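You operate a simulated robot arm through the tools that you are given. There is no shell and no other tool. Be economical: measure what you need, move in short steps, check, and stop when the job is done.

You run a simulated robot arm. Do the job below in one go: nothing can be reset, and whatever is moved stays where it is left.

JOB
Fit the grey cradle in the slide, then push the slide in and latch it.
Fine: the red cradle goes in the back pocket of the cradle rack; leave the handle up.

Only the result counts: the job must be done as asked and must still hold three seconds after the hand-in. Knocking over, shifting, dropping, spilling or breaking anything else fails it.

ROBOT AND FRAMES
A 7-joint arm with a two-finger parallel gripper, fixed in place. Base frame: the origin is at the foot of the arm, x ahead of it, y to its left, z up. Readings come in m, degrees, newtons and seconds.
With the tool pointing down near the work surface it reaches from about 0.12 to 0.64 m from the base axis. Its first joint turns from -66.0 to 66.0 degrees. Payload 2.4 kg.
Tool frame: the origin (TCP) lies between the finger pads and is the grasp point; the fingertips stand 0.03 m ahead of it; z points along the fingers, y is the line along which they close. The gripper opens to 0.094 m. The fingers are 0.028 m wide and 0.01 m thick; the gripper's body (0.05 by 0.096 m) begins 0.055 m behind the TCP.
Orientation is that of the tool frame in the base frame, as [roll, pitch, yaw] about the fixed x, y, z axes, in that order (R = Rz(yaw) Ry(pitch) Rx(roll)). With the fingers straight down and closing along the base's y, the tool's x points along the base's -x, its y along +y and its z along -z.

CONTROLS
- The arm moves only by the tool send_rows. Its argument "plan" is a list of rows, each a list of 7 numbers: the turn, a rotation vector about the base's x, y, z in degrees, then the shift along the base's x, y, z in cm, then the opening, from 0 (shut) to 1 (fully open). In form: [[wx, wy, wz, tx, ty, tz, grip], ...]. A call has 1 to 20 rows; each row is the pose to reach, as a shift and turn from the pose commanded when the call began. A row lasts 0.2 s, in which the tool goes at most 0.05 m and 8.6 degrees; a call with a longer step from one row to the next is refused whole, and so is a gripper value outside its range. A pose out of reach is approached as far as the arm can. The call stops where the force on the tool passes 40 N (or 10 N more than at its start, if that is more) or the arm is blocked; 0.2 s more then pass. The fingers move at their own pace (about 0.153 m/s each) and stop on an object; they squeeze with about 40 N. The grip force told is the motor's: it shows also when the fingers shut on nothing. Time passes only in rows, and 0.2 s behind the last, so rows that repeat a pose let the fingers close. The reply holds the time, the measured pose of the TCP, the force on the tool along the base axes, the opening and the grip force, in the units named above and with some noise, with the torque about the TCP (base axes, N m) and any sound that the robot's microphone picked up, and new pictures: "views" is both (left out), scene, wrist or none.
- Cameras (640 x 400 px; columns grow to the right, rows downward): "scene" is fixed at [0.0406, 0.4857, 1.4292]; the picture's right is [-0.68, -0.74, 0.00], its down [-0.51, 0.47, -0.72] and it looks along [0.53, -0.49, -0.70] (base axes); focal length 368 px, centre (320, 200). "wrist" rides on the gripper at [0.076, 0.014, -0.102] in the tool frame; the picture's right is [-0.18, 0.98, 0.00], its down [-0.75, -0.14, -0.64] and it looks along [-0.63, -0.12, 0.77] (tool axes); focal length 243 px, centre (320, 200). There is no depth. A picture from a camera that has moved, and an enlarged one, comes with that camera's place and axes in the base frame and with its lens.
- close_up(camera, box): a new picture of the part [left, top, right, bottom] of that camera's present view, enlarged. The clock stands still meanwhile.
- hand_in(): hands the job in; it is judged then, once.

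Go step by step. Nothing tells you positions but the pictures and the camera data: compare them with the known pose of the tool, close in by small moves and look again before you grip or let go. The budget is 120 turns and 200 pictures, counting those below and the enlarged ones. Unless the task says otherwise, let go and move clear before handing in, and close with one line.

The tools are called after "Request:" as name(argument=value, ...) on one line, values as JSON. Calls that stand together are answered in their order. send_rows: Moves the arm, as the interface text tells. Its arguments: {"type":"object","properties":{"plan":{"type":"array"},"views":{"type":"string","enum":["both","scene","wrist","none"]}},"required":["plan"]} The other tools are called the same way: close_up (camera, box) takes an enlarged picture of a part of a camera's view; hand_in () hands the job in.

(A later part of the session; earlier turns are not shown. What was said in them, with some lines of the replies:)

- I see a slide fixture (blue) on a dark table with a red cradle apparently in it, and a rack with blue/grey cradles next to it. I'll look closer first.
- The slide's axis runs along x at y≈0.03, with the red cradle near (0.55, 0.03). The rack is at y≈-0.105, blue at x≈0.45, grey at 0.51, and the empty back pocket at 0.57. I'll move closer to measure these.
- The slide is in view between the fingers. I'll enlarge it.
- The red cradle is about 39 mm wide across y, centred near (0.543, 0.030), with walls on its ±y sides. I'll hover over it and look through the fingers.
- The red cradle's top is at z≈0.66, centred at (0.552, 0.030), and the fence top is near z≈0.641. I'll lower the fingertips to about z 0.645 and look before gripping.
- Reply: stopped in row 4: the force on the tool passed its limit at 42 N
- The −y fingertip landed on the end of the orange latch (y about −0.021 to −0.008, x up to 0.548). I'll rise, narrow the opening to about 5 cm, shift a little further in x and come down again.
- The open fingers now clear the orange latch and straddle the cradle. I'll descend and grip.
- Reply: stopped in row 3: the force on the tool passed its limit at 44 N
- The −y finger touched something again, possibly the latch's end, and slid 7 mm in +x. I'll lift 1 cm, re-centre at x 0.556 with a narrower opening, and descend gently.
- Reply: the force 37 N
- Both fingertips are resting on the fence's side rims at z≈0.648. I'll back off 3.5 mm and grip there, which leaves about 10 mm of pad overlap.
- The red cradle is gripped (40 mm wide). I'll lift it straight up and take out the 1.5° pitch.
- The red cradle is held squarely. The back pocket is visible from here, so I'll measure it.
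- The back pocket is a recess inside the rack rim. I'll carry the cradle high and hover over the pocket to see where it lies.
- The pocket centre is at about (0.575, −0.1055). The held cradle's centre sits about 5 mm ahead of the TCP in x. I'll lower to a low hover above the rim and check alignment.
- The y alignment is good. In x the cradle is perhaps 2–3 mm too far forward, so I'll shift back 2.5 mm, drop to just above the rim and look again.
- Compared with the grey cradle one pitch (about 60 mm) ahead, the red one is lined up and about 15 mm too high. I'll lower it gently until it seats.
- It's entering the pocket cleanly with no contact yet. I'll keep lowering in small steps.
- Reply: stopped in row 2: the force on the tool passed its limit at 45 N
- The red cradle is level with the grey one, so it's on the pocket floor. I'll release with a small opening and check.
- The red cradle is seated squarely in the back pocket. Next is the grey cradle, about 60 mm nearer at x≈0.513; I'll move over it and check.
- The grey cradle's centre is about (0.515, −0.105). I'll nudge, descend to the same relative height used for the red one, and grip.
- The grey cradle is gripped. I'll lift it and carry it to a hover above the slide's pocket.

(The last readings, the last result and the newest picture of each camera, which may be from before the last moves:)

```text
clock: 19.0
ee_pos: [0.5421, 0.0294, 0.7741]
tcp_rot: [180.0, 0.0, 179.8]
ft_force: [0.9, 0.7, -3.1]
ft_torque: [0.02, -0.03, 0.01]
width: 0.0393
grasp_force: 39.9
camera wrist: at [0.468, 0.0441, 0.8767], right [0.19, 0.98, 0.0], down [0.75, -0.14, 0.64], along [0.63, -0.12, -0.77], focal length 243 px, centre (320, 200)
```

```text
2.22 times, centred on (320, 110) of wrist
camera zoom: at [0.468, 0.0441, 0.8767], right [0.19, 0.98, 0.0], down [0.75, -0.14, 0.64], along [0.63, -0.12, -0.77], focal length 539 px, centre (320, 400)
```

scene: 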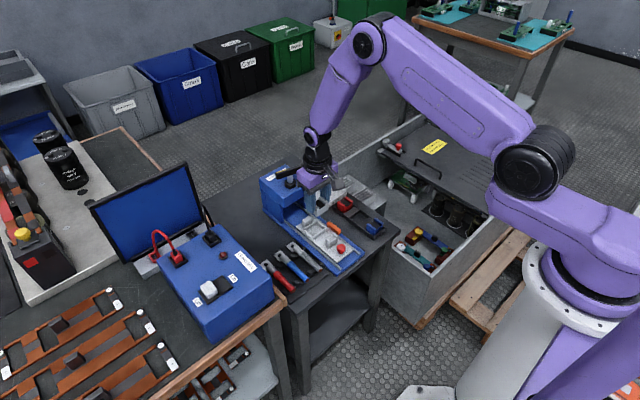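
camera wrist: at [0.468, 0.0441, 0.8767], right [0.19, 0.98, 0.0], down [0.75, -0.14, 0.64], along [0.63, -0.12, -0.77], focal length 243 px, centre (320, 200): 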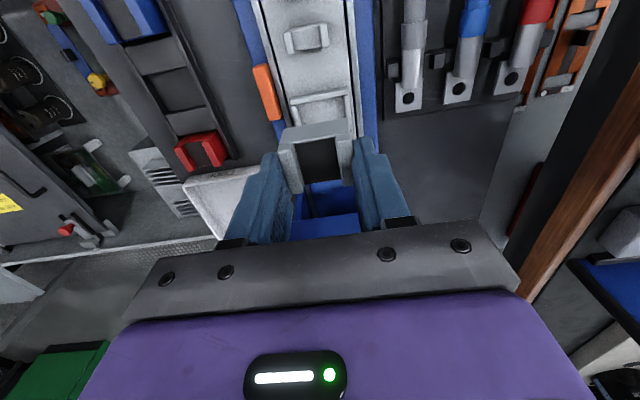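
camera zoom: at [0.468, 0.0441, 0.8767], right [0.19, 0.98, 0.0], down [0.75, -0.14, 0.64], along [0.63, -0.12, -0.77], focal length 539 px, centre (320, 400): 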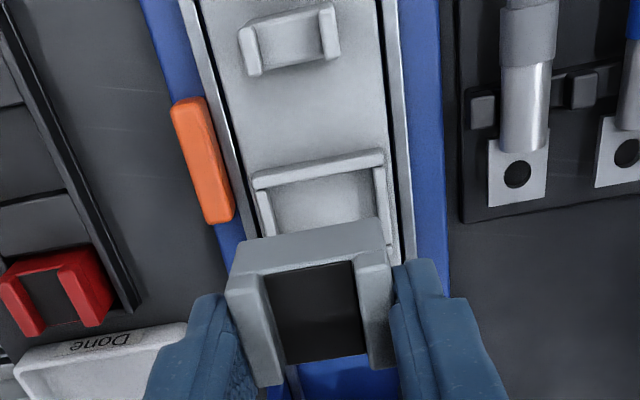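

The pocket centre is about (0.562, 0.030): the slide was nudged in about 8 mm by the earlier contact, which does no harm. Clearance is only about 1.5 mm per side, so I'll drop to a low hover and re-measure.

Request:
send_rows(plan=[[0, 0, 0, 0.8, 0.05, -2, 0.2], [0, 0, 0, 1.75, 0.05, -4, 0.2], [0, 0, 0, 1.75, 0.05, -6, 0.2], [0, 0, 0, 1.75, 0.05, -7, 0.2], [0, 0, 0, 1.75, 0.05, -7, 0.2]], views="none")

Request:
close_up(camera="wrist", box=[260, 70, 380, 200])

Request:
close_up(camera="scene", box=[295, 190, 345, 230])

```text
clock: 20.2
ee_pos: [0.5612, 0.0293, 0.7062]
tcp_rot: [180.0, 0.0, 179.8]
ft_force: [0.0, -0.6, -2.4]
ft_torque: [0.01, 0.0, 0.0]
width: 0.0396
grasp_force: 39.9
```

```text
3.08 times, centred on (320, 135) of wrist
camera zoom: at [0.4853, 0.044, 0.8068], right [0.19, 0.98, 0.0], down [0.75, -0.14, 0.64], along [0.63, -0.12, -0.77], focal length 746 px, centre (320, 400)
```

zoom: 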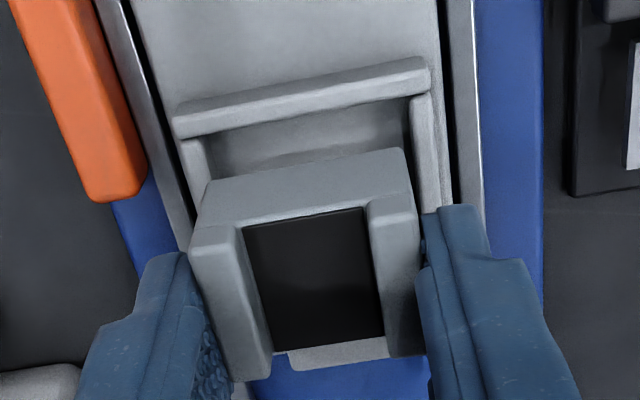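

```text
10.00 times, centred on (320, 210) of scene
camera zoom: at [0.0406, 0.4857, 1.4292], right [-0.68, -0.74, 0.0], down [-0.51, 0.47, -0.72], along [0.53, -0.49, -0.7], focal length 3678 px, centre (320, 100)
```

zoom: 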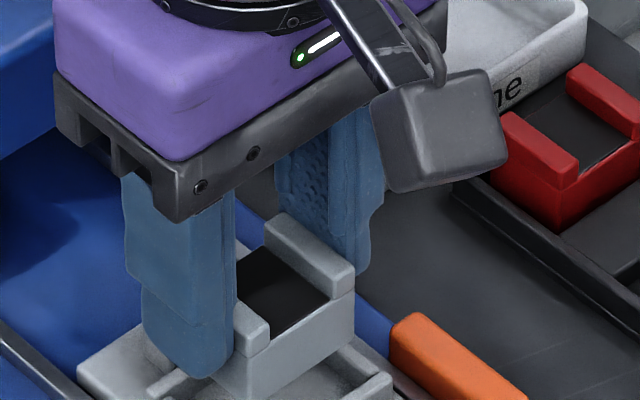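

x matches the red cradle's original relation to the fence, while y needs about +1 mm. I'll descend to just inside the fence and check the force.

Request:
send_rows(plan=[[0, 0, 0, 0, 0.1, -0.6, 0.2], [0, 0, 0, 0, 0.1, -1.2, 0.2], [0, 0, 0, 0, 0.1, -1.5, 0.2], [0, 0, 0, 0, 0.1, -1.5, 0.2]], views="none")

Request:
close_up(camera="wrist", box=[260, 70, 380, 200])

Request:
close_up(camera="scene", box=[295, 195, 345, 235])

```text
clock: 21.2
ee_pos: [0.559, 0.0303, 0.6908]
tcp_rot: [180.0, 0.0, 179.8]
ft_force: [-0.2, -0.1, -2.7]
ft_torque: [-0.01, 0.0, -0.02]
width: 0.0396
grasp_force: 40.0
```

```text
3.08 times, centred on (320, 135) of wrist
camera zoom: at [0.4842, 0.0451, 0.7925], right [0.19, 0.98, 0.0], down [0.75, -0.14, 0.64], along [0.63, -0.12, -0.77], focal length 746 px, centre (320, 400)
```

zoom: 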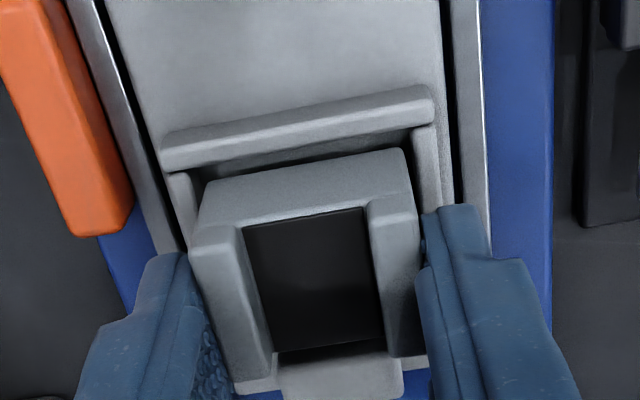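

```text
10.00 times, centred on (320, 215) of scene
camera zoom: at [0.0406, 0.4857, 1.4292], right [-0.68, -0.74, 0.0], down [-0.51, 0.47, -0.72], along [0.53, -0.49, -0.7], focal length 3678 px, centre (320, 50)
```

zoom: 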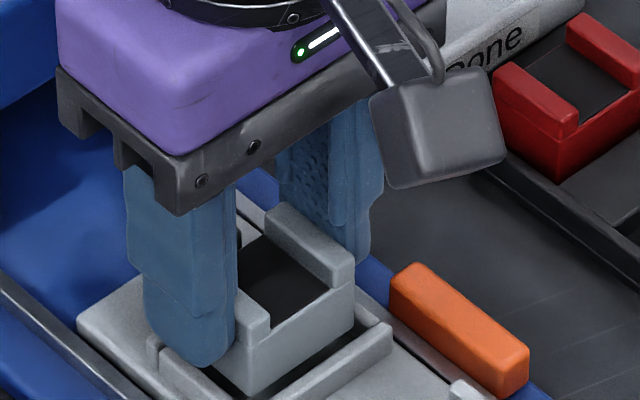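

It's aligned and just entering the fence with no contact. I'll continue down.

Request:
send_rows(plan=[[0, 0, 0, 0, 0, -0.3, 0.2], [0, 0, 0, 0, 0, -0.6, 0.2], [0, 0, 0, 0, 0, -0.8, 0.2], [0, 0, 0, 0, 0, -0.95, 0.2], [0, 0, 0, 0, 0, -0.95, 0.2]], views="none")

Request:
close_up(camera="wrist", box=[260, 70, 380, 200])

Request:
close_up(camera="scene", box=[295, 195, 345, 235])

```text
clock: 22.4
ee_pos: [0.56, 0.0304, 0.6806]
tcp_rot: [180.0, -0.1, 179.8]
ft_force: [0.4, 0.9, -1.9]
ft_torque: [0.01, -0.02, -0.02]
width: 0.0397
grasp_force: 39.7
```

```text
3.08 times, centred on (320, 135) of wrist
camera zoom: at [0.4843, 0.0455, 0.783], right [0.19, 0.98, 0.0], down [0.75, -0.14, 0.64], along [0.63, -0.12, -0.77], focal length 746 px, centre (320, 400)
```

zoom: 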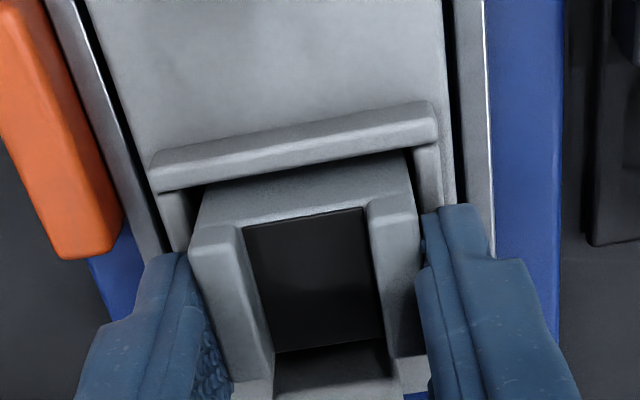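

```text
10.00 times, centred on (320, 215) of scene
camera zoom: at [0.0406, 0.4857, 1.4292], right [-0.68, -0.74, 0.0], down [-0.51, 0.47, -0.72], along [0.53, -0.49, -0.7], focal length 3678 px, centre (320, 50)
```

zoom: 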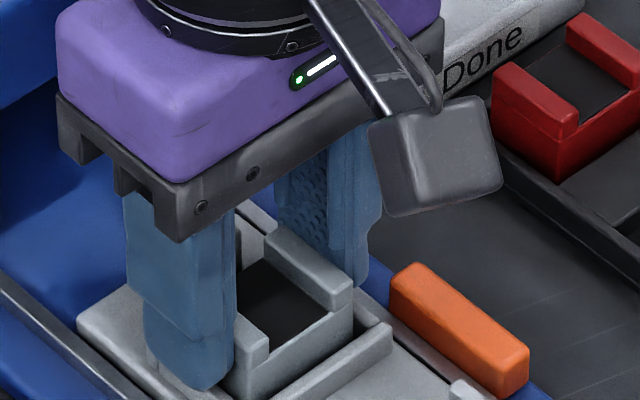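

It's inside the fence. I'll lower the last couple of millimetres and then release.

Request:
send_rows(plan=[[0, 0, 0, 0, 0, -0.12, 0.2], [0, 0, 0, 0, 0, -0.2, 0.2], [0, 0, 0, 0, 0, -0.2, 0.2]], views="none")

Request:
close_up(camera="scene", box=[295, 195, 345, 235])

```text
clock: 23.2
ee_pos: [0.5601, 0.0304, 0.6799]
tcp_rot: [180.0, 0.0, 179.8]
ft_force: [-1.1, 0.4, 11.3]
ft_torque: [-0.02, 0.3, 0.02]
width: 0.0395
grasp_force: 40.3
```

```text
10.00 times, centred on (320, 215) of scene
camera zoom: at [0.0404, 0.4857, 1.4292], right [-0.68, -0.74, 0.0], down [-0.51, 0.47, -0.72], along [0.53, -0.49, -0.7], focal length 3678 px, centre (320, 50)
```

zoom: 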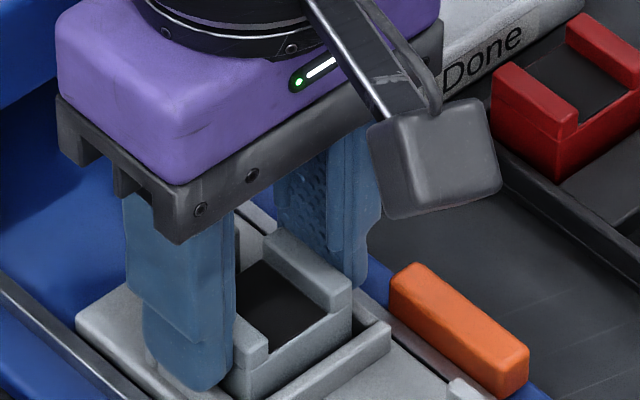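

It touched lightly at seat height. I'll release with a small opening and lift straight up to inspect.

Request:
send_rows(plan=[[0, 0, 0, 0, 0, 0.05, 0.35], [0, 0, 0, 0, 0, 0.1, 0.5], [0, 0, 0, 0, 0, 0.1, 0.5], [0, 0, 0, 0, 0, 2, 0.5], [0, 0, 0, 0, 0, 5, 0.5]], views="none")

Request:
close_up(camera="wrist", box=[240, 30, 400, 220])

Request:
close_up(camera="scene", box=[280, 190, 360, 260])

```text
clock: 24.4
ee_pos: [0.5579, 0.0295, 0.7292]
tcp_rot: [-180.0, 0.0, 179.8]
ft_force: [-0.1, -0.4, 0.3]
ft_torque: [-0.02, 0.02, 0.0]
width: 0.0471
grasp_force: 0.0
```

```text
2.11 times, centred on (320, 125) of wrist
camera zoom: at [0.4839, 0.0444, 0.832], right [0.19, 0.98, 0.0], down [0.75, -0.14, 0.64], along [0.63, -0.12, -0.77], focal length 511 px, centre (320, 358)
```

zoom: 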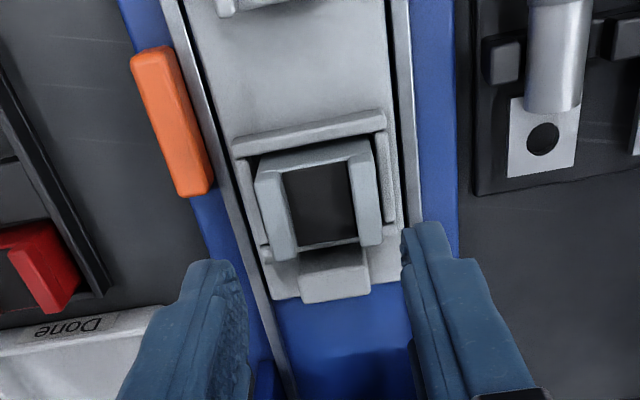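

```text
5.71 times, centred on (320, 225) of scene
camera zoom: at [0.0406, 0.4857, 1.4292], right [-0.68, -0.74, 0.0], down [-0.51, 0.47, -0.72], along [0.53, -0.49, -0.7], focal length 2102 px, centre (320, 57)
```

zoom: 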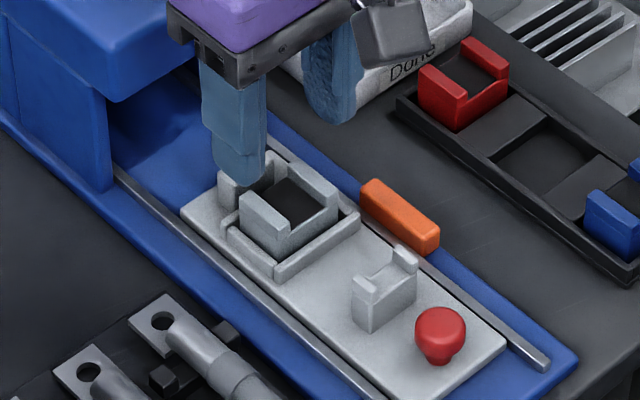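

The grey cradle sits flat in the slide's fence. Before pushing, I'll study the orange latch and the slide's knob.

Request:
close_up(camera="scene", box=[320, 210, 350, 235])

Request:
close_up(camera="wrist", box=[270, 40, 330, 90])

Request:
close_up(camera="scene", box=[255, 155, 345, 225])

```text
16.00 times, centred on (335, 222) of scene
camera zoom: at [0.0406, 0.4857, 1.4292], right [-0.68, -0.74, 0.0], down [-0.51, 0.47, -0.72], along [0.53, -0.49, -0.7], focal length 5884 px, centre (80, -160)
```

zoom: 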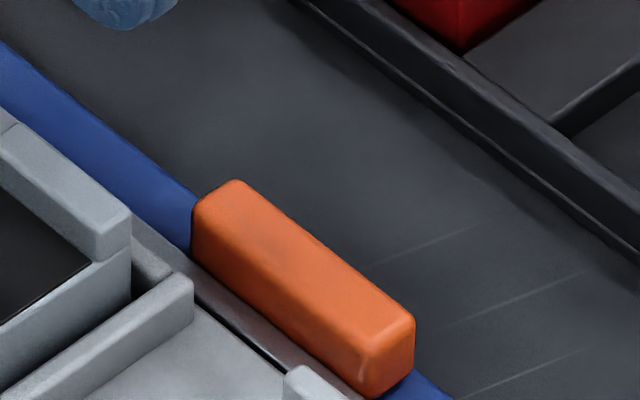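

```text
8.00 times, centred on (300, 65) of wrist
camera zoom: at [0.4839, 0.0444, 0.832], right [0.19, 0.98, 0.0], down [0.75, -0.14, 0.64], along [0.63, -0.12, -0.77], focal length 1941 px, centre (480, 1280)
```

zoom: 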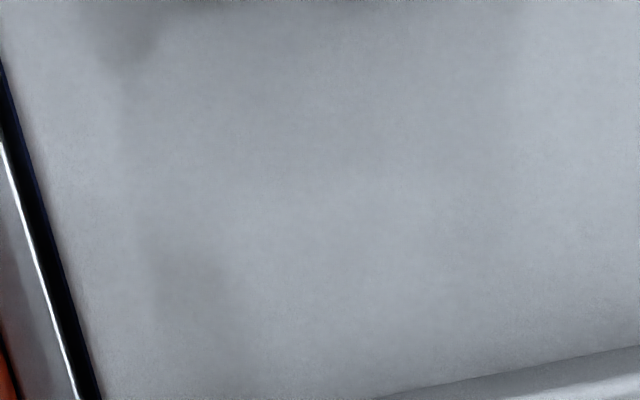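

```text
5.71 times, centred on (300, 190) of scene
camera zoom: at [0.0406, 0.4857, 1.4292], right [-0.68, -0.74, 0.0], down [-0.51, 0.47, -0.72], along [0.53, -0.49, -0.7], focal length 2102 px, centre (434, 257)
```

zoom: 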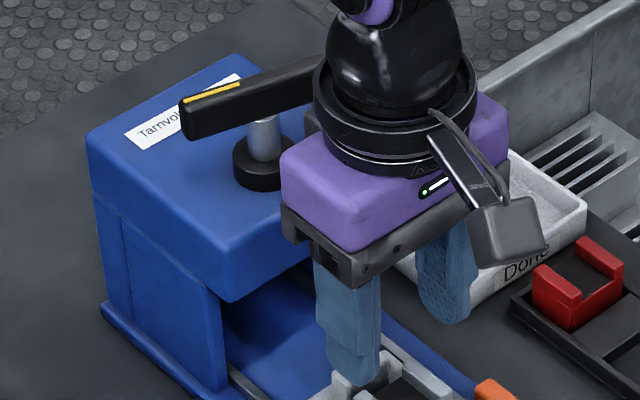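

I'll close the fingers, go behind the red knob (on its robot side, at x≈0.41) and lower to knob height to push the slide in.

Request:
send_rows(plan=[[0, 0, 0, -4.5, 0, 0.5, 0.2], [0, 0, 0, -9, 0, 0.5, 0], [0, 0, 0, -13, 0, 0.5, 0], [0, 0, 0, -15.3, 0, 0, 0], [0, 0, 0, -15.3, 0, -3, 0], [0, 0, 0, -15.3, 0, -5, 0], [0, 0, 0, -15.3, 0, -5, 0]], views="both")

Request:
close_up(camera="scene", box=[290, 190, 390, 290])

```text
clock: 26.0
ee_pos: [0.4062, 0.0305, 0.6791]
tcp_rot: [179.9, 0.0, 179.9]
ft_force: [0.8, 0.0, 0.4]
ft_torque: [-0.02, 0.01, 0.03]
width: 0.0001
grasp_force: 32.8
camera wrist: at [0.3316, 0.046, 0.7808], right [0.19, 0.98, 0.0], down [0.75, -0.14, 0.64], along [0.63, -0.12, -0.77], focal length 243 px, centre (320, 200)
```

scene: 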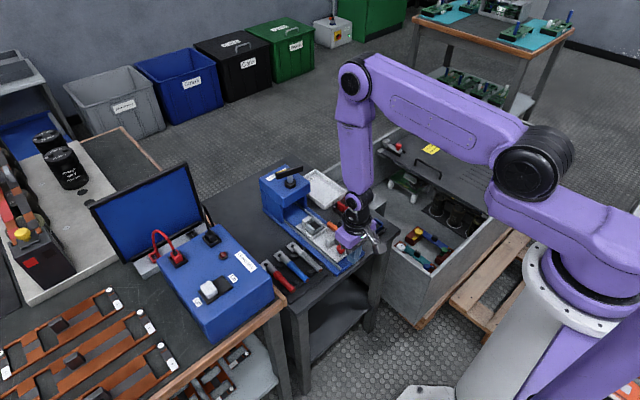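
wrist: 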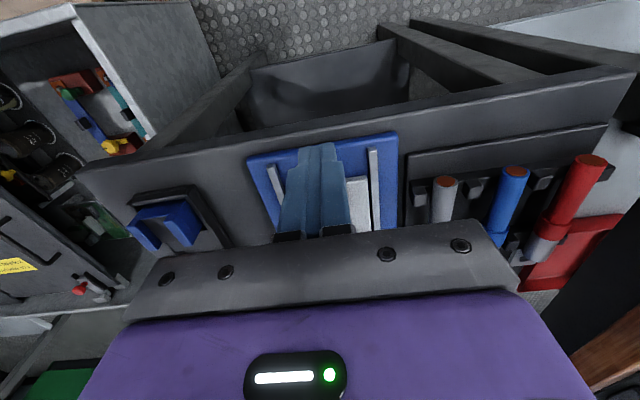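

```text
4.00 times, centred on (340, 240) of scene
camera zoom: at [0.0406, 0.4857, 1.4292], right [-0.68, -0.74, 0.0], down [-0.51, 0.47, -0.72], along [0.53, -0.49, -0.7], focal length 1471 px, centre (240, 40)
```

zoom: 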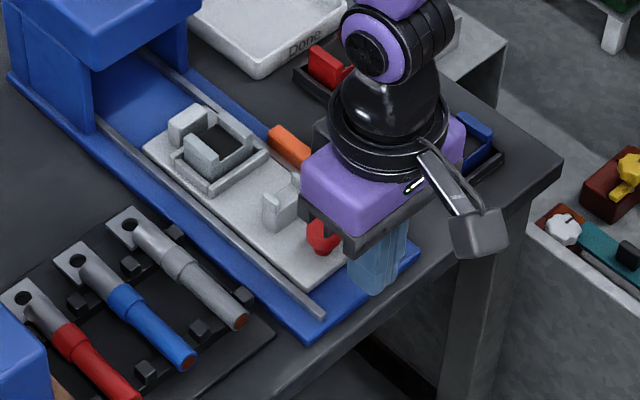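

The fingers are behind the knob at its height. I'll push in +x at an easy pace.

Request:
send_rows(plan=[[0, 0, 0, 1, 0, 0, 0], [0, 0, 0, 2, 0, 0, 0], [0, 0, 0, 3, 0, 0, 0], [0, 0, 0, 4, 0, 0, 0], [0, 0, 0, 5, 0, 0, 0], [0, 0, 0, 6, 0, 0, 0]], views="none")

Request:
close_up(camera="scene", box=[270, 180, 380, 290])

```text
clock: 27.4
ee_pos: [0.4668, 0.0305, 0.6791]
tcp_rot: [-179.9, 0.2, 179.8]
ft_force: [0.6, -0.4, -0.8]
ft_torque: [0.04, 0.01, -0.02]
width: 0.0
grasp_force: 32.7
```

```text
3.64 times, centred on (325, 235) of scene
camera zoom: at [0.0406, 0.4857, 1.4292], right [-0.68, -0.74, 0.0], down [-0.51, 0.47, -0.72], along [0.53, -0.49, -0.7], focal length 1337 px, centre (302, 73)
```

zoom: 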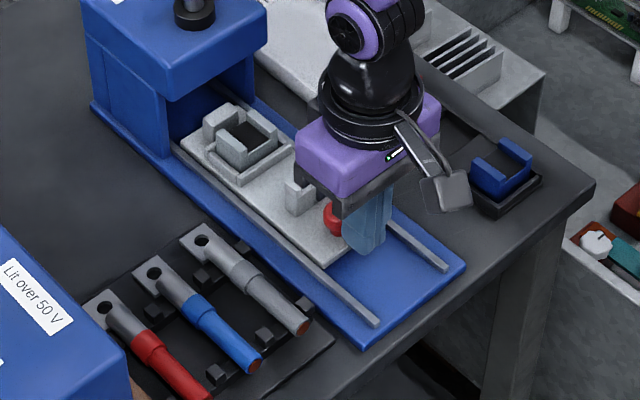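

The slide moves freely. I'll keep pushing.

Request:
send_rows(plan=[[0, 0, 0, 1, 0, 0, 0], [0, 0, 0, 2, 0, 0, 0], [0, 0, 0, 3, 0, 0, 0], [0, 0, 0, 4, 0, 0, 0], [0, 0, 0, 4.5, 0, 0, 0]], views="wrist")

Request:
close_up(camera="scene", box=[255, 165, 365, 275])

```text
clock: 28.6
ee_pos: [0.5137, 0.0312, 0.6793]
tcp_rot: [180.0, 0.1, 179.8]
ft_force: [-1.2, -0.5, 0.3]
ft_torque: [0.0, 0.01, 0.03]
width: 0.0001
grasp_force: 32.5
camera wrist: at [0.4371, 0.0455, 0.7808], right [0.19, 0.98, 0.0], down [0.75, -0.14, 0.64], along [0.63, -0.12, -0.77], focal length 243 px, centre (320, 200)
```

wrist: 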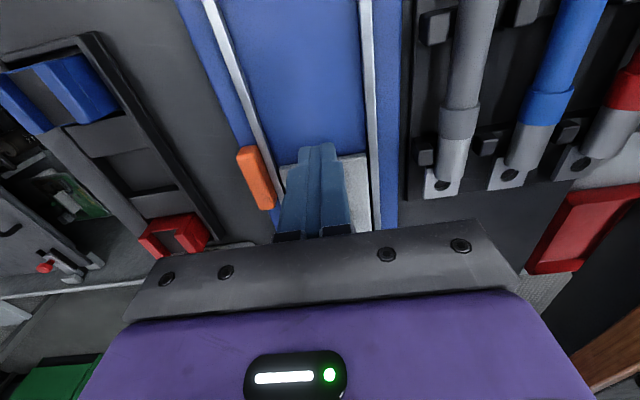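

```text
3.64 times, centred on (310, 220) of scene
camera zoom: at [0.0406, 0.4857, 1.4292], right [-0.68, -0.74, 0.0], down [-0.51, 0.47, -0.72], along [0.53, -0.48, -0.7], focal length 1337 px, centre (356, 127)
```

zoom: 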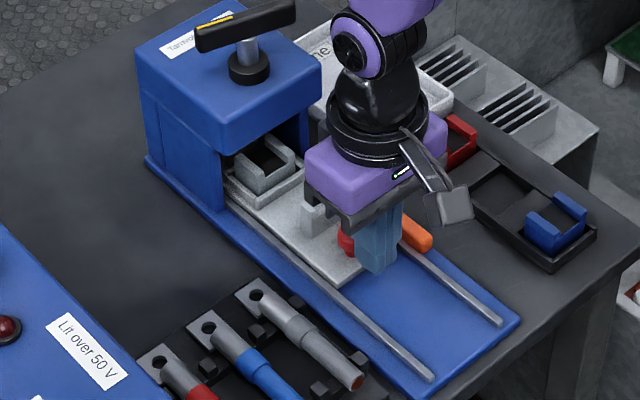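

It's still moving freely, with the cradle entering under the head. I'll continue in smaller steps up to the stop.

Request:
send_rows(plan=[[0, 0, 0, 0.7, 0, 0, 0], [0, 0, 0, 1.4, 0, 0, 0], [0, 0, 0, 2.1, 0, 0, 0], [0, 0, 0, 2.8, 0, 0, 0]], views="wrist")

Request:
close_up(camera="scene", box=[255, 165, 365, 275])

```text
clock: 29.5
ee_pos: [0.5249, 0.0318, 0.6771]
tcp_rot: [-179.9, -1.8, 179.9]
ft_force: [-3.0, 0.0, -0.4]
ft_torque: [-0.02, 0.07, 0.02]
width: 0.0
grasp_force: 32.9
stopped in row 4: the force on the tool passed its limit at 46 N (the readings are from after the stop); the commanded pose is now the measured one
camera wrist: at [0.4534, 0.0465, 0.78], right [0.19, 0.98, -0.01], down [0.77, -0.14, 0.62], along [0.61, -0.12, -0.79], focal length 243 px, centre (320, 200)
```

wrist: 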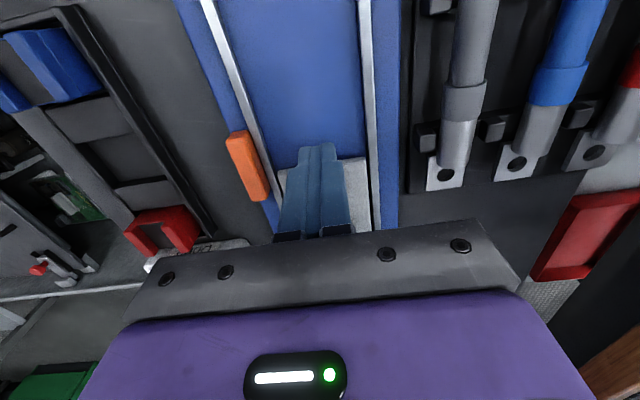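

```text
3.64 times, centred on (310, 220) of scene
camera zoom: at [0.0406, 0.4857, 1.4292], right [-0.68, -0.74, 0.0], down [-0.51, 0.47, -0.72], along [0.53, -0.49, -0.7], focal length 1337 px, centre (356, 127)
```

zoom: 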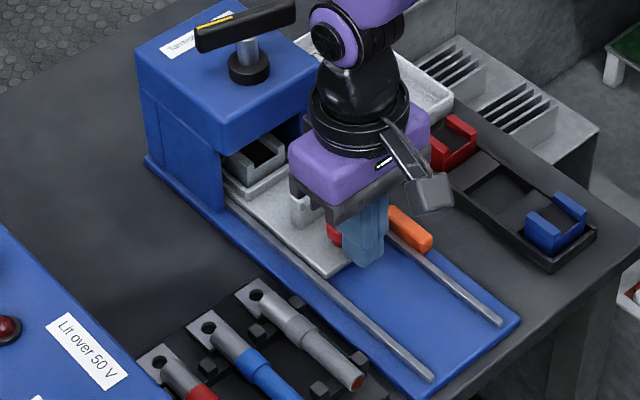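

The slide hit a firm stop with the cradle about under the spindle (x≈0.657), and there was no click. I'll back off and look at the orange latch and the slide's front edge.

Request:
send_rows(plan=[[0, 1.8, 0, -1, 0, 0, 0], [0, 1.8, 0, -4, 0, 0, 0], [0, 1.8, 0, -6, 0, 3, 0], [0, 1.8, 0, -6, 0, 8, 0], [0, 1.8, 0, -3, -3, 12, 0], [0, 1.8, 0, -3, -3, 12, 0]], views="wrist")

Request:
close_up(camera="wrist", box=[280, 60, 400, 190])

Request:
close_up(camera="scene", box=[270, 180, 370, 260])

```text
refused: row 5 steps farther than a row can; nothing moved
```

```text
3.08 times, centred on (340, 125) of wrist
camera zoom: at [0.4534, 0.0465, 0.78], right [0.19, 0.98, -0.01], down [0.77, -0.14, 0.62], along [0.61, -0.12, -0.79], focal length 746 px, centre (258, 431)
```

zoom: 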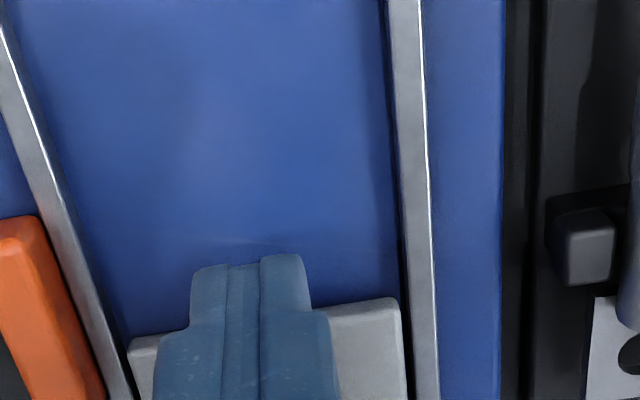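

```text
5.00 times, centred on (320, 220) of scene
camera zoom: at [0.0406, 0.4857, 1.4292], right [-0.68, -0.74, 0.0], down [-0.51, 0.47, -0.72], along [0.53, -0.49, -0.7], focal length 1839 px, centre (320, 100)
```

zoom: 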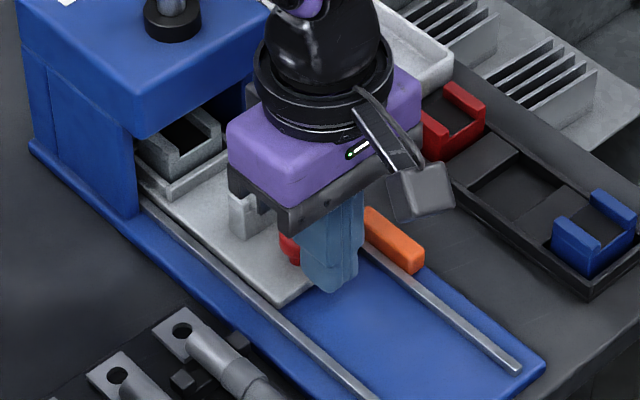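

That plan was refused for one over-long step, so I'll split it.

Request:
send_rows(plan=[[0, 1.8, 0, -1, 0, 0, 0], [0, 1.8, 0, -4, 0, 0, 0], [0, 1.8, 0, -6, 0, 3, 0], [0, 1.8, 0, -6, 0, 7, 0], [0, 1.8, 0, -4.5, -2, 10, 0], [0, 1.8, 0, -3, -3, 12, 0], [0, 1.8, 0, -3, -3, 12, 0]], views="wrist")

Request:
close_up(camera="wrist", box=[260, 60, 420, 220])

Request:
close_up(camera="scene", box=[270, 180, 370, 260])

```text
clock: 31.1
ee_pos: [0.4981, 0.0015, 0.7968]
tcp_rot: [-179.8, -3.5, 179.8]
ft_force: [-0.9, 0.7, 0.1]
ft_torque: [-0.03, 0.0, 0.03]
width: 0.0002
grasp_force: 33.2
camera wrist: at [0.4293, 0.0159, 0.9035], right [0.19, 0.98, -0.01], down [0.79, -0.14, 0.59], along [0.58, -0.12, -0.8], focal length 243 px, centre (320, 200)
```

wrist: 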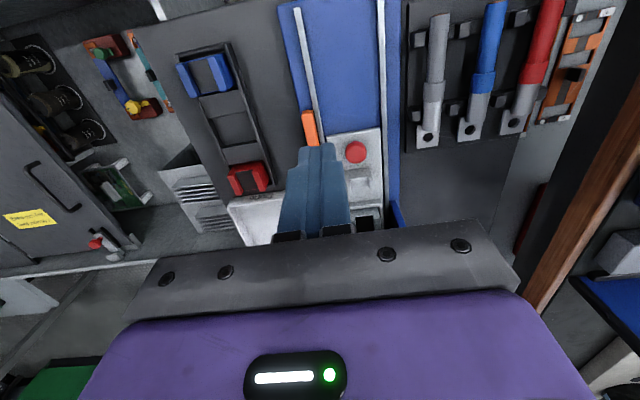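

```text
2.50 times, centred on (340, 140) of wrist
camera zoom: at [0.4293, 0.0159, 0.9035], right [0.19, 0.98, -0.01], down [0.79, -0.14, 0.59], along [0.58, -0.12, -0.8], focal length 606 px, centre (270, 350)
```

zoom: 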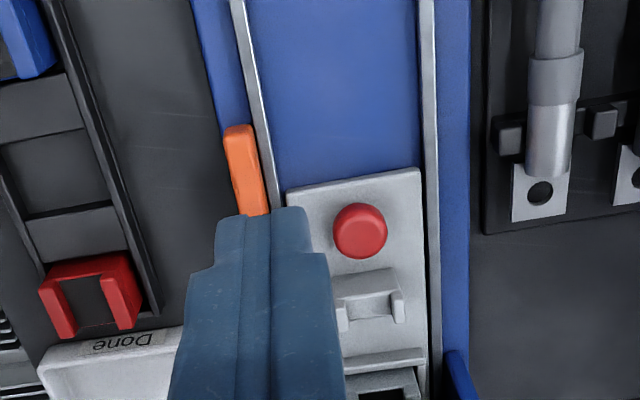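

```text
5.00 times, centred on (320, 220) of scene
camera zoom: at [0.0406, 0.4857, 1.4292], right [-0.68, -0.74, 0.0], down [-0.51, 0.47, -0.72], along [0.53, -0.49, -0.7], focal length 1839 px, centre (320, 100)
```

zoom: 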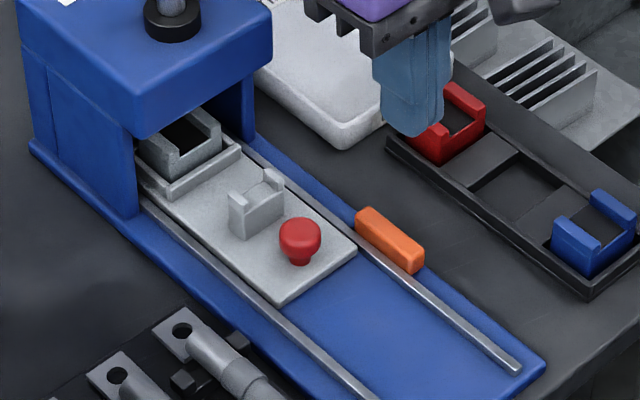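

The orange bar (x 0.507–0.5515, y≈−0.016) looks like a turn-button whose middle lines up just in front of the slide's front edge (x≈0.537). Turning it 90° across would block the slide. I'll level the tool and come down outside its near end, on the −y side.

Request:
send_rows(plan=[[0, -3.5, 0, 0, -2, -2, 0], [0, -3.5, 0, 0, -4.2, -5, 0], [0, -3.5, 0, 0, -4.2, -8, 0], [0, -3.5, 0, 0, -4.2, -10, 0], [0, -3.5, 0, 0, -4.2, -10, 0]], views="wrist")

Request:
close_up(camera="wrist", box=[270, 100, 410, 240])

Request:
close_up(camera="scene", box=[310, 195, 370, 245])

```text
clock: 32.3
ee_pos: [0.4964, -0.0396, 0.6966]
tcp_rot: [-179.9, 0.0, 180.0]
ft_force: [-0.2, 0.4, 0.1]
ft_torque: [-0.03, 0.02, 0.02]
width: 0.0001
grasp_force: 32.7
camera wrist: at [0.4211, -0.0253, 0.7984], right [0.19, 0.98, 0.0], down [0.75, -0.14, 0.64], along [0.63, -0.12, -0.77], focal length 243 px, centre (320, 200)
```

wrist: 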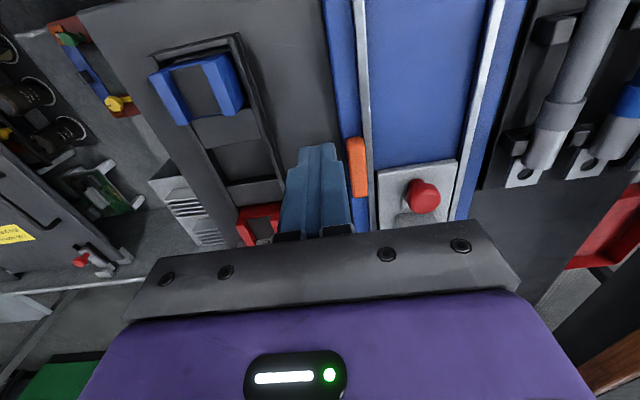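

```text
2.86 times, centred on (340, 170) of wrist
camera zoom: at [0.4211, -0.0253, 0.7984], right [0.19, 0.98, 0.0], down [0.75, -0.14, 0.64], along [0.63, -0.12, -0.77], focal length 693 px, centre (263, 286)
```

zoom: 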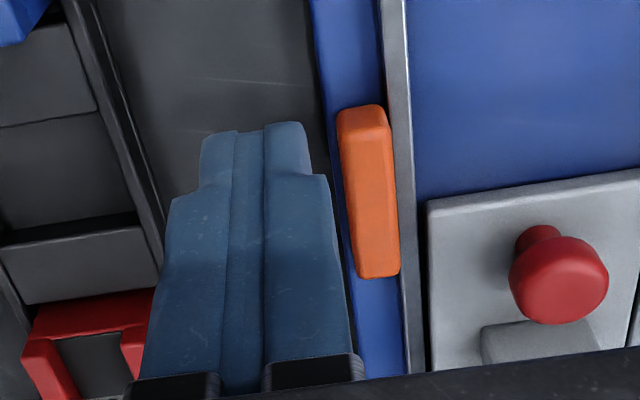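

```text
8.00 times, centred on (340, 220) of scene
camera zoom: at [0.0406, 0.4857, 1.4292], right [-0.68, -0.74, 0.0], down [-0.51, 0.47, -0.72], along [0.53, -0.49, -0.7], focal length 2942 px, centre (160, 40)
```

zoom: 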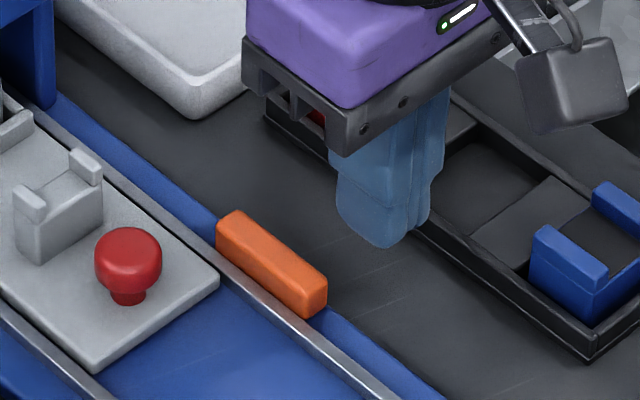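

The bar's centre is near (0.5235, −0.016) and the slide's front edge is at x≈0.535. I'll lower beside the near end and push it gently toward +y.

Request:
send_rows(plan=[[0, 0, 0, -0.2, 0, -1.3, 0], [0, 0, 0, -0.2, 0, -2.5, 0], [0, 0, 0, -0.2, 0.4, -2.5, 0], [0, 0, 0, -0.2, 0.8, -2.5, 0], [0, 0, 0, -0.2, 1.2, -2.5, 0], [0, 0, 0, -0.2, 1.5, -2.5, 0]], views="wrist")

Request:
close_up(camera="scene", box=[310, 195, 370, 245])

Request:
close_up(camera="wrist", box=[270, 100, 410, 240])

```text
clock: 33.7
ee_pos: [0.4926, -0.0247, 0.67]
tcp_rot: [-179.9, -0.2, 179.9]
ft_force: [-3.7, -2.1, 2.4]
ft_torque: [0.0, 0.07, -0.01]
width: 0.0
grasp_force: 32.9
camera wrist: at [0.4184, -0.0099, 0.7727], right [0.19, 0.98, 0.0], down [0.75, -0.14, 0.64], along [0.63, -0.12, -0.77], focal length 243 px, centre (320, 200)
```

wrist: 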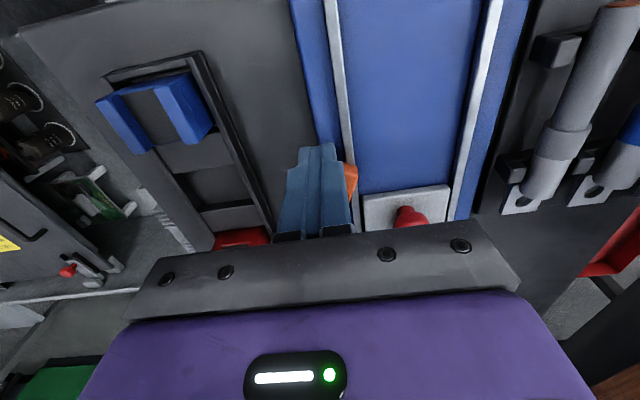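

```text
8.00 times, centred on (340, 220) of scene
camera zoom: at [0.0405, 0.4857, 1.4292], right [-0.68, -0.74, 0.0], down [-0.51, 0.47, -0.72], along [0.53, -0.48, -0.7], focal length 2942 px, centre (160, 40)
```

zoom: 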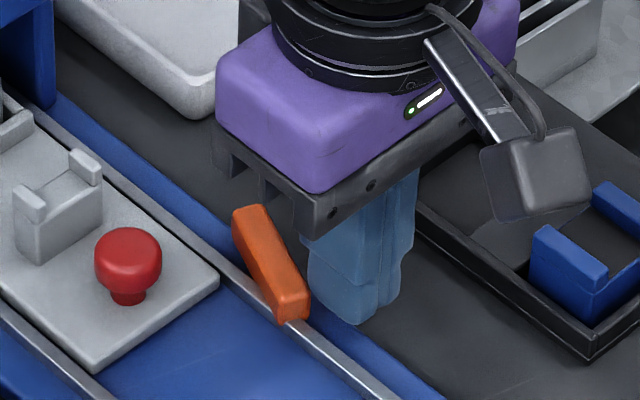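

```text
2.86 times, centred on (340, 170) of wrist
camera zoom: at [0.4184, -0.0099, 0.7727], right [0.19, 0.98, 0.0], down [0.75, -0.14, 0.64], along [0.63, -0.12, -0.77], focal length 693 px, centre (263, 286)
```

zoom: 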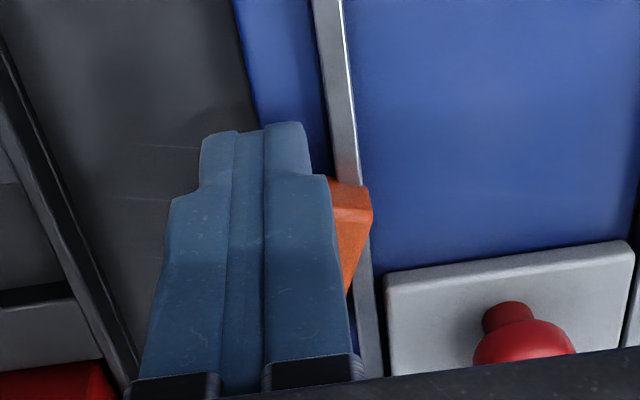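

It is a turn-button pivoting about its middle, and it's turning the right way. I'll keep following the arc.

Request:
send_rows(plan=[[0, 0, 0, 0.1, 0.4, 0, 0], [0, 0, 0, 0.2, 0.8, 0, 0], [0, 0, 0, 0.4, 1.1, 0, 0], [0, 0, 0, 0.7, 1.3, 0, 0], [0, 0, 0, 1.0, 1.4, 0, 0]], views="none")

Request:
close_up(camera="scene", box=[310, 195, 370, 245])

Request:
close_up(camera="wrist", box=[270, 100, 410, 240])

```text
clock: 34.9
ee_pos: [0.5042, -0.0105, 0.671]
tcp_rot: [-179.9, -0.1, 180.0]
ft_force: [-6.0, 1.2, 0.6]
ft_torque: [0.07, 0.14, 0.05]
width: 0.0
grasp_force: 33.0
```

```text
8.00 times, centred on (340, 220) of scene
camera zoom: at [0.0405, 0.4858, 1.4292], right [-0.68, -0.74, 0.0], down [-0.51, 0.47, -0.72], along [0.53, -0.49, -0.7], focal length 2942 px, centre (160, 40)
```

zoom: 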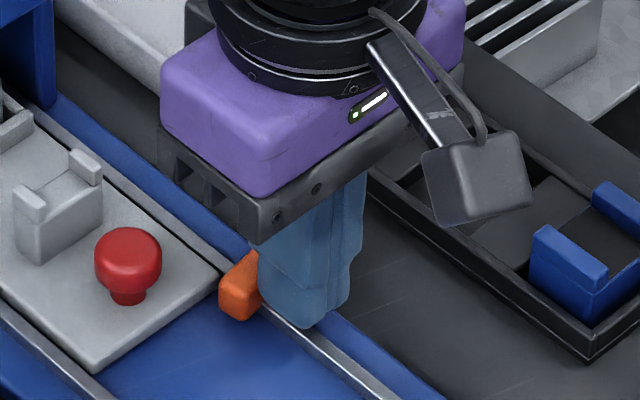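

```text
2.86 times, centred on (340, 170) of wrist
camera zoom: at [0.429, 0.0045, 0.773], right [0.19, 0.98, 0.0], down [0.75, -0.14, 0.64], along [0.63, -0.12, -0.77], focal length 693 px, centre (263, 286)
```

zoom: 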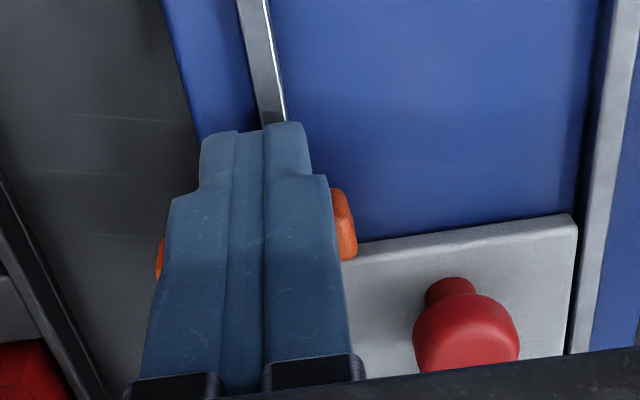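

The bar is now about square across the slide's front edge. I'll press a few millimetres more in +x to make sure it reaches its end.

Request:
send_rows(plan=[[0, 0, 0, 0.2, 0.1, 0, 0], [0, 0, 0, 0.4, 0.1, 0, 0], [0, 0, 0, 0.4, 0.1, 0, 0]], views="none")

Request:
close_up(camera="scene", box=[310, 195, 370, 245])

```text
clock: 35.7
ee_pos: [0.5062, -0.0095, 0.6706]
tcp_rot: [-179.9, -0.4, 179.9]
ft_force: [-20.5, 3.8, 8.3]
ft_torque: [0.13, 0.34, 0.05]
width: 0.0
grasp_force: 32.9
```

```text
8.00 times, centred on (340, 220) of scene
camera zoom: at [0.0401, 0.4858, 1.4292], right [-0.68, -0.74, 0.0], down [-0.51, 0.47, -0.72], along [0.53, -0.49, -0.7], focal length 2942 px, centre (160, 40)
```

zoom: 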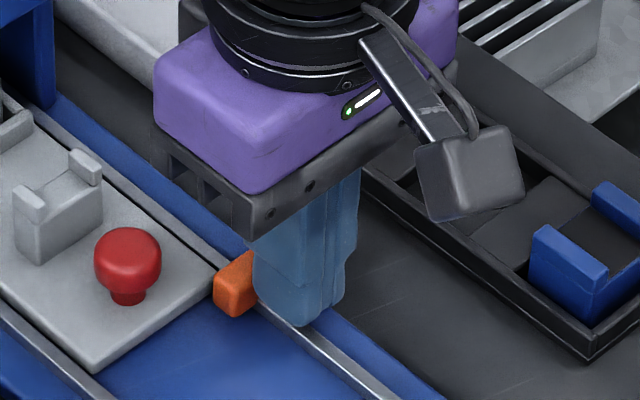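

The bar is against its end (20 N back). I'll withdraw straight back and up, then inspect.

Request:
send_rows(plan=[[0, 0, 0, -1, 0, 0, 0], [0, 0, 0, -3, 0, 0.5, 0], [0, 0, 0, -5, 0, 4, 0], [0, 0, 0, -7, 0, 8.5, 0], [0, 0, 0, -7, 2, 13, 0], [0, 0, 0, -7, 4, 15, 0]], views="both")

Request:
close_up(camera="scene", box=[280, 180, 370, 260])

Request:
close_up(camera="wrist", box=[230, 60, 420, 240])

```text
clock: 37.1
ee_pos: [0.4369, 0.0291, 0.8242]
tcp_rot: [-179.8, 0.0, 179.9]
ft_force: [0.4, -0.1, 0.9]
ft_torque: [-0.01, -0.02, -0.05]
width: 0.0
grasp_force: 32.6
camera wrist: at [0.3617, 0.0442, 0.9251], right [0.19, 0.98, 0.0], down [0.75, -0.14, 0.64], along [0.63, -0.12, -0.77], focal length 243 px, centre (320, 200)
```

scene: 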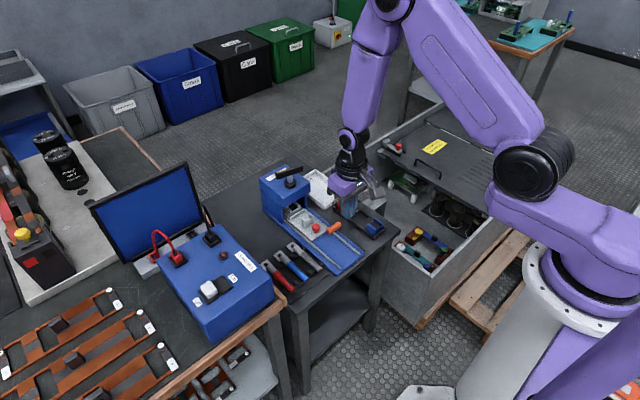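
wrist: 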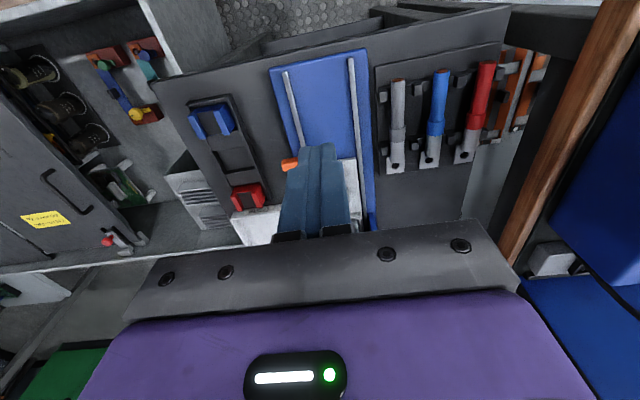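

```text
5.00 times, centred on (325, 220) of scene
camera zoom: at [0.0406, 0.4857, 1.4292], right [-0.68, -0.74, 0.0], down [-0.51, 0.47, -0.72], along [0.53, -0.49, -0.7], focal length 1839 px, centre (295, 100)
```

zoom: 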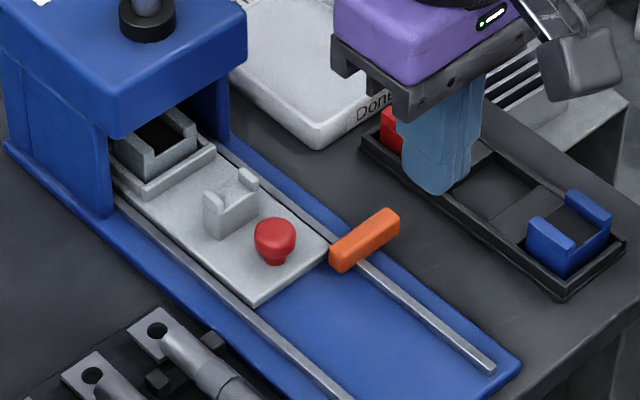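

```text
2.22 times, centred on (325, 150) of wrist
camera zoom: at [0.3617, 0.0442, 0.9251], right [0.19, 0.98, 0.0], down [0.75, -0.14, 0.64], along [0.63, -0.12, -0.77], focal length 539 px, centre (309, 311)
```

zoom: 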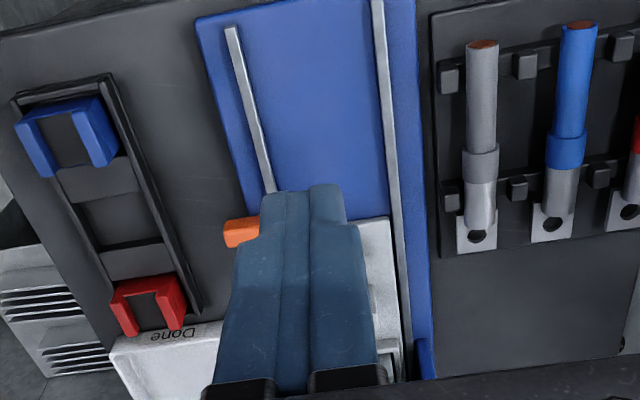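

The bar now sits across the slide's front edge, perhaps a few degrees short of square. I'll look closer.

Request:
close_up(camera="scene", box=[325, 212, 365, 242])

Request:
close_up(camera="scene", box=[255, 155, 335, 225])

```text
13.33 times, centred on (345, 227) of scene
camera zoom: at [0.0406, 0.4857, 1.4292], right [-0.68, -0.74, 0.0], down [-0.51, 0.47, -0.72], along [0.53, -0.49, -0.7], focal length 4904 px, centre (-13, -160)
```

zoom: 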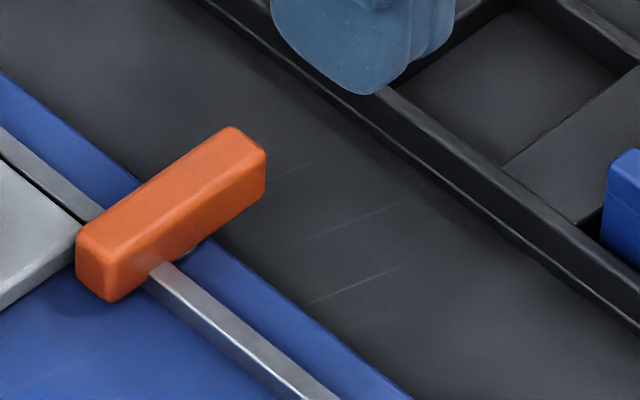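

```text
5.71 times, centred on (295, 190) of scene
camera zoom: at [0.0406, 0.4857, 1.4292], right [-0.68, -0.74, 0.0], down [-0.51, 0.47, -0.72], along [0.53, -0.49, -0.7], focal length 2102 px, centre (463, 257)
```

zoom: 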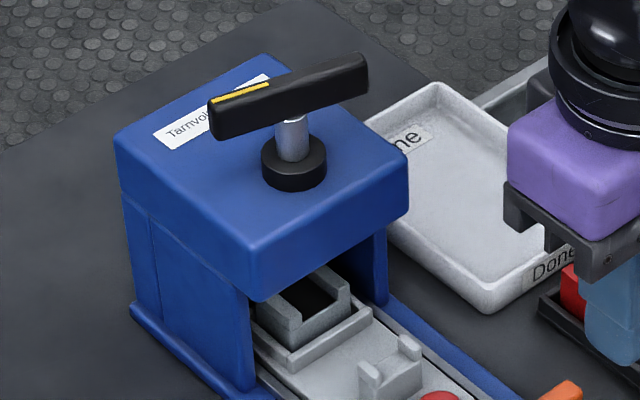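

The latch bar lies across and against the slide's front edge. The grey cradle is seated under the spindle, the red one is in the back pocket, the handle is still up, and the arm is clear. I'll hand in.

Request:
hand_in()

```text
The job is handed in.
```

The grey cradle is in the slide, and the slide is pushed in and latched with the orange bar, which sits about 3° short of square. The red cradle is in the rack's back pocket and the handle is still up.
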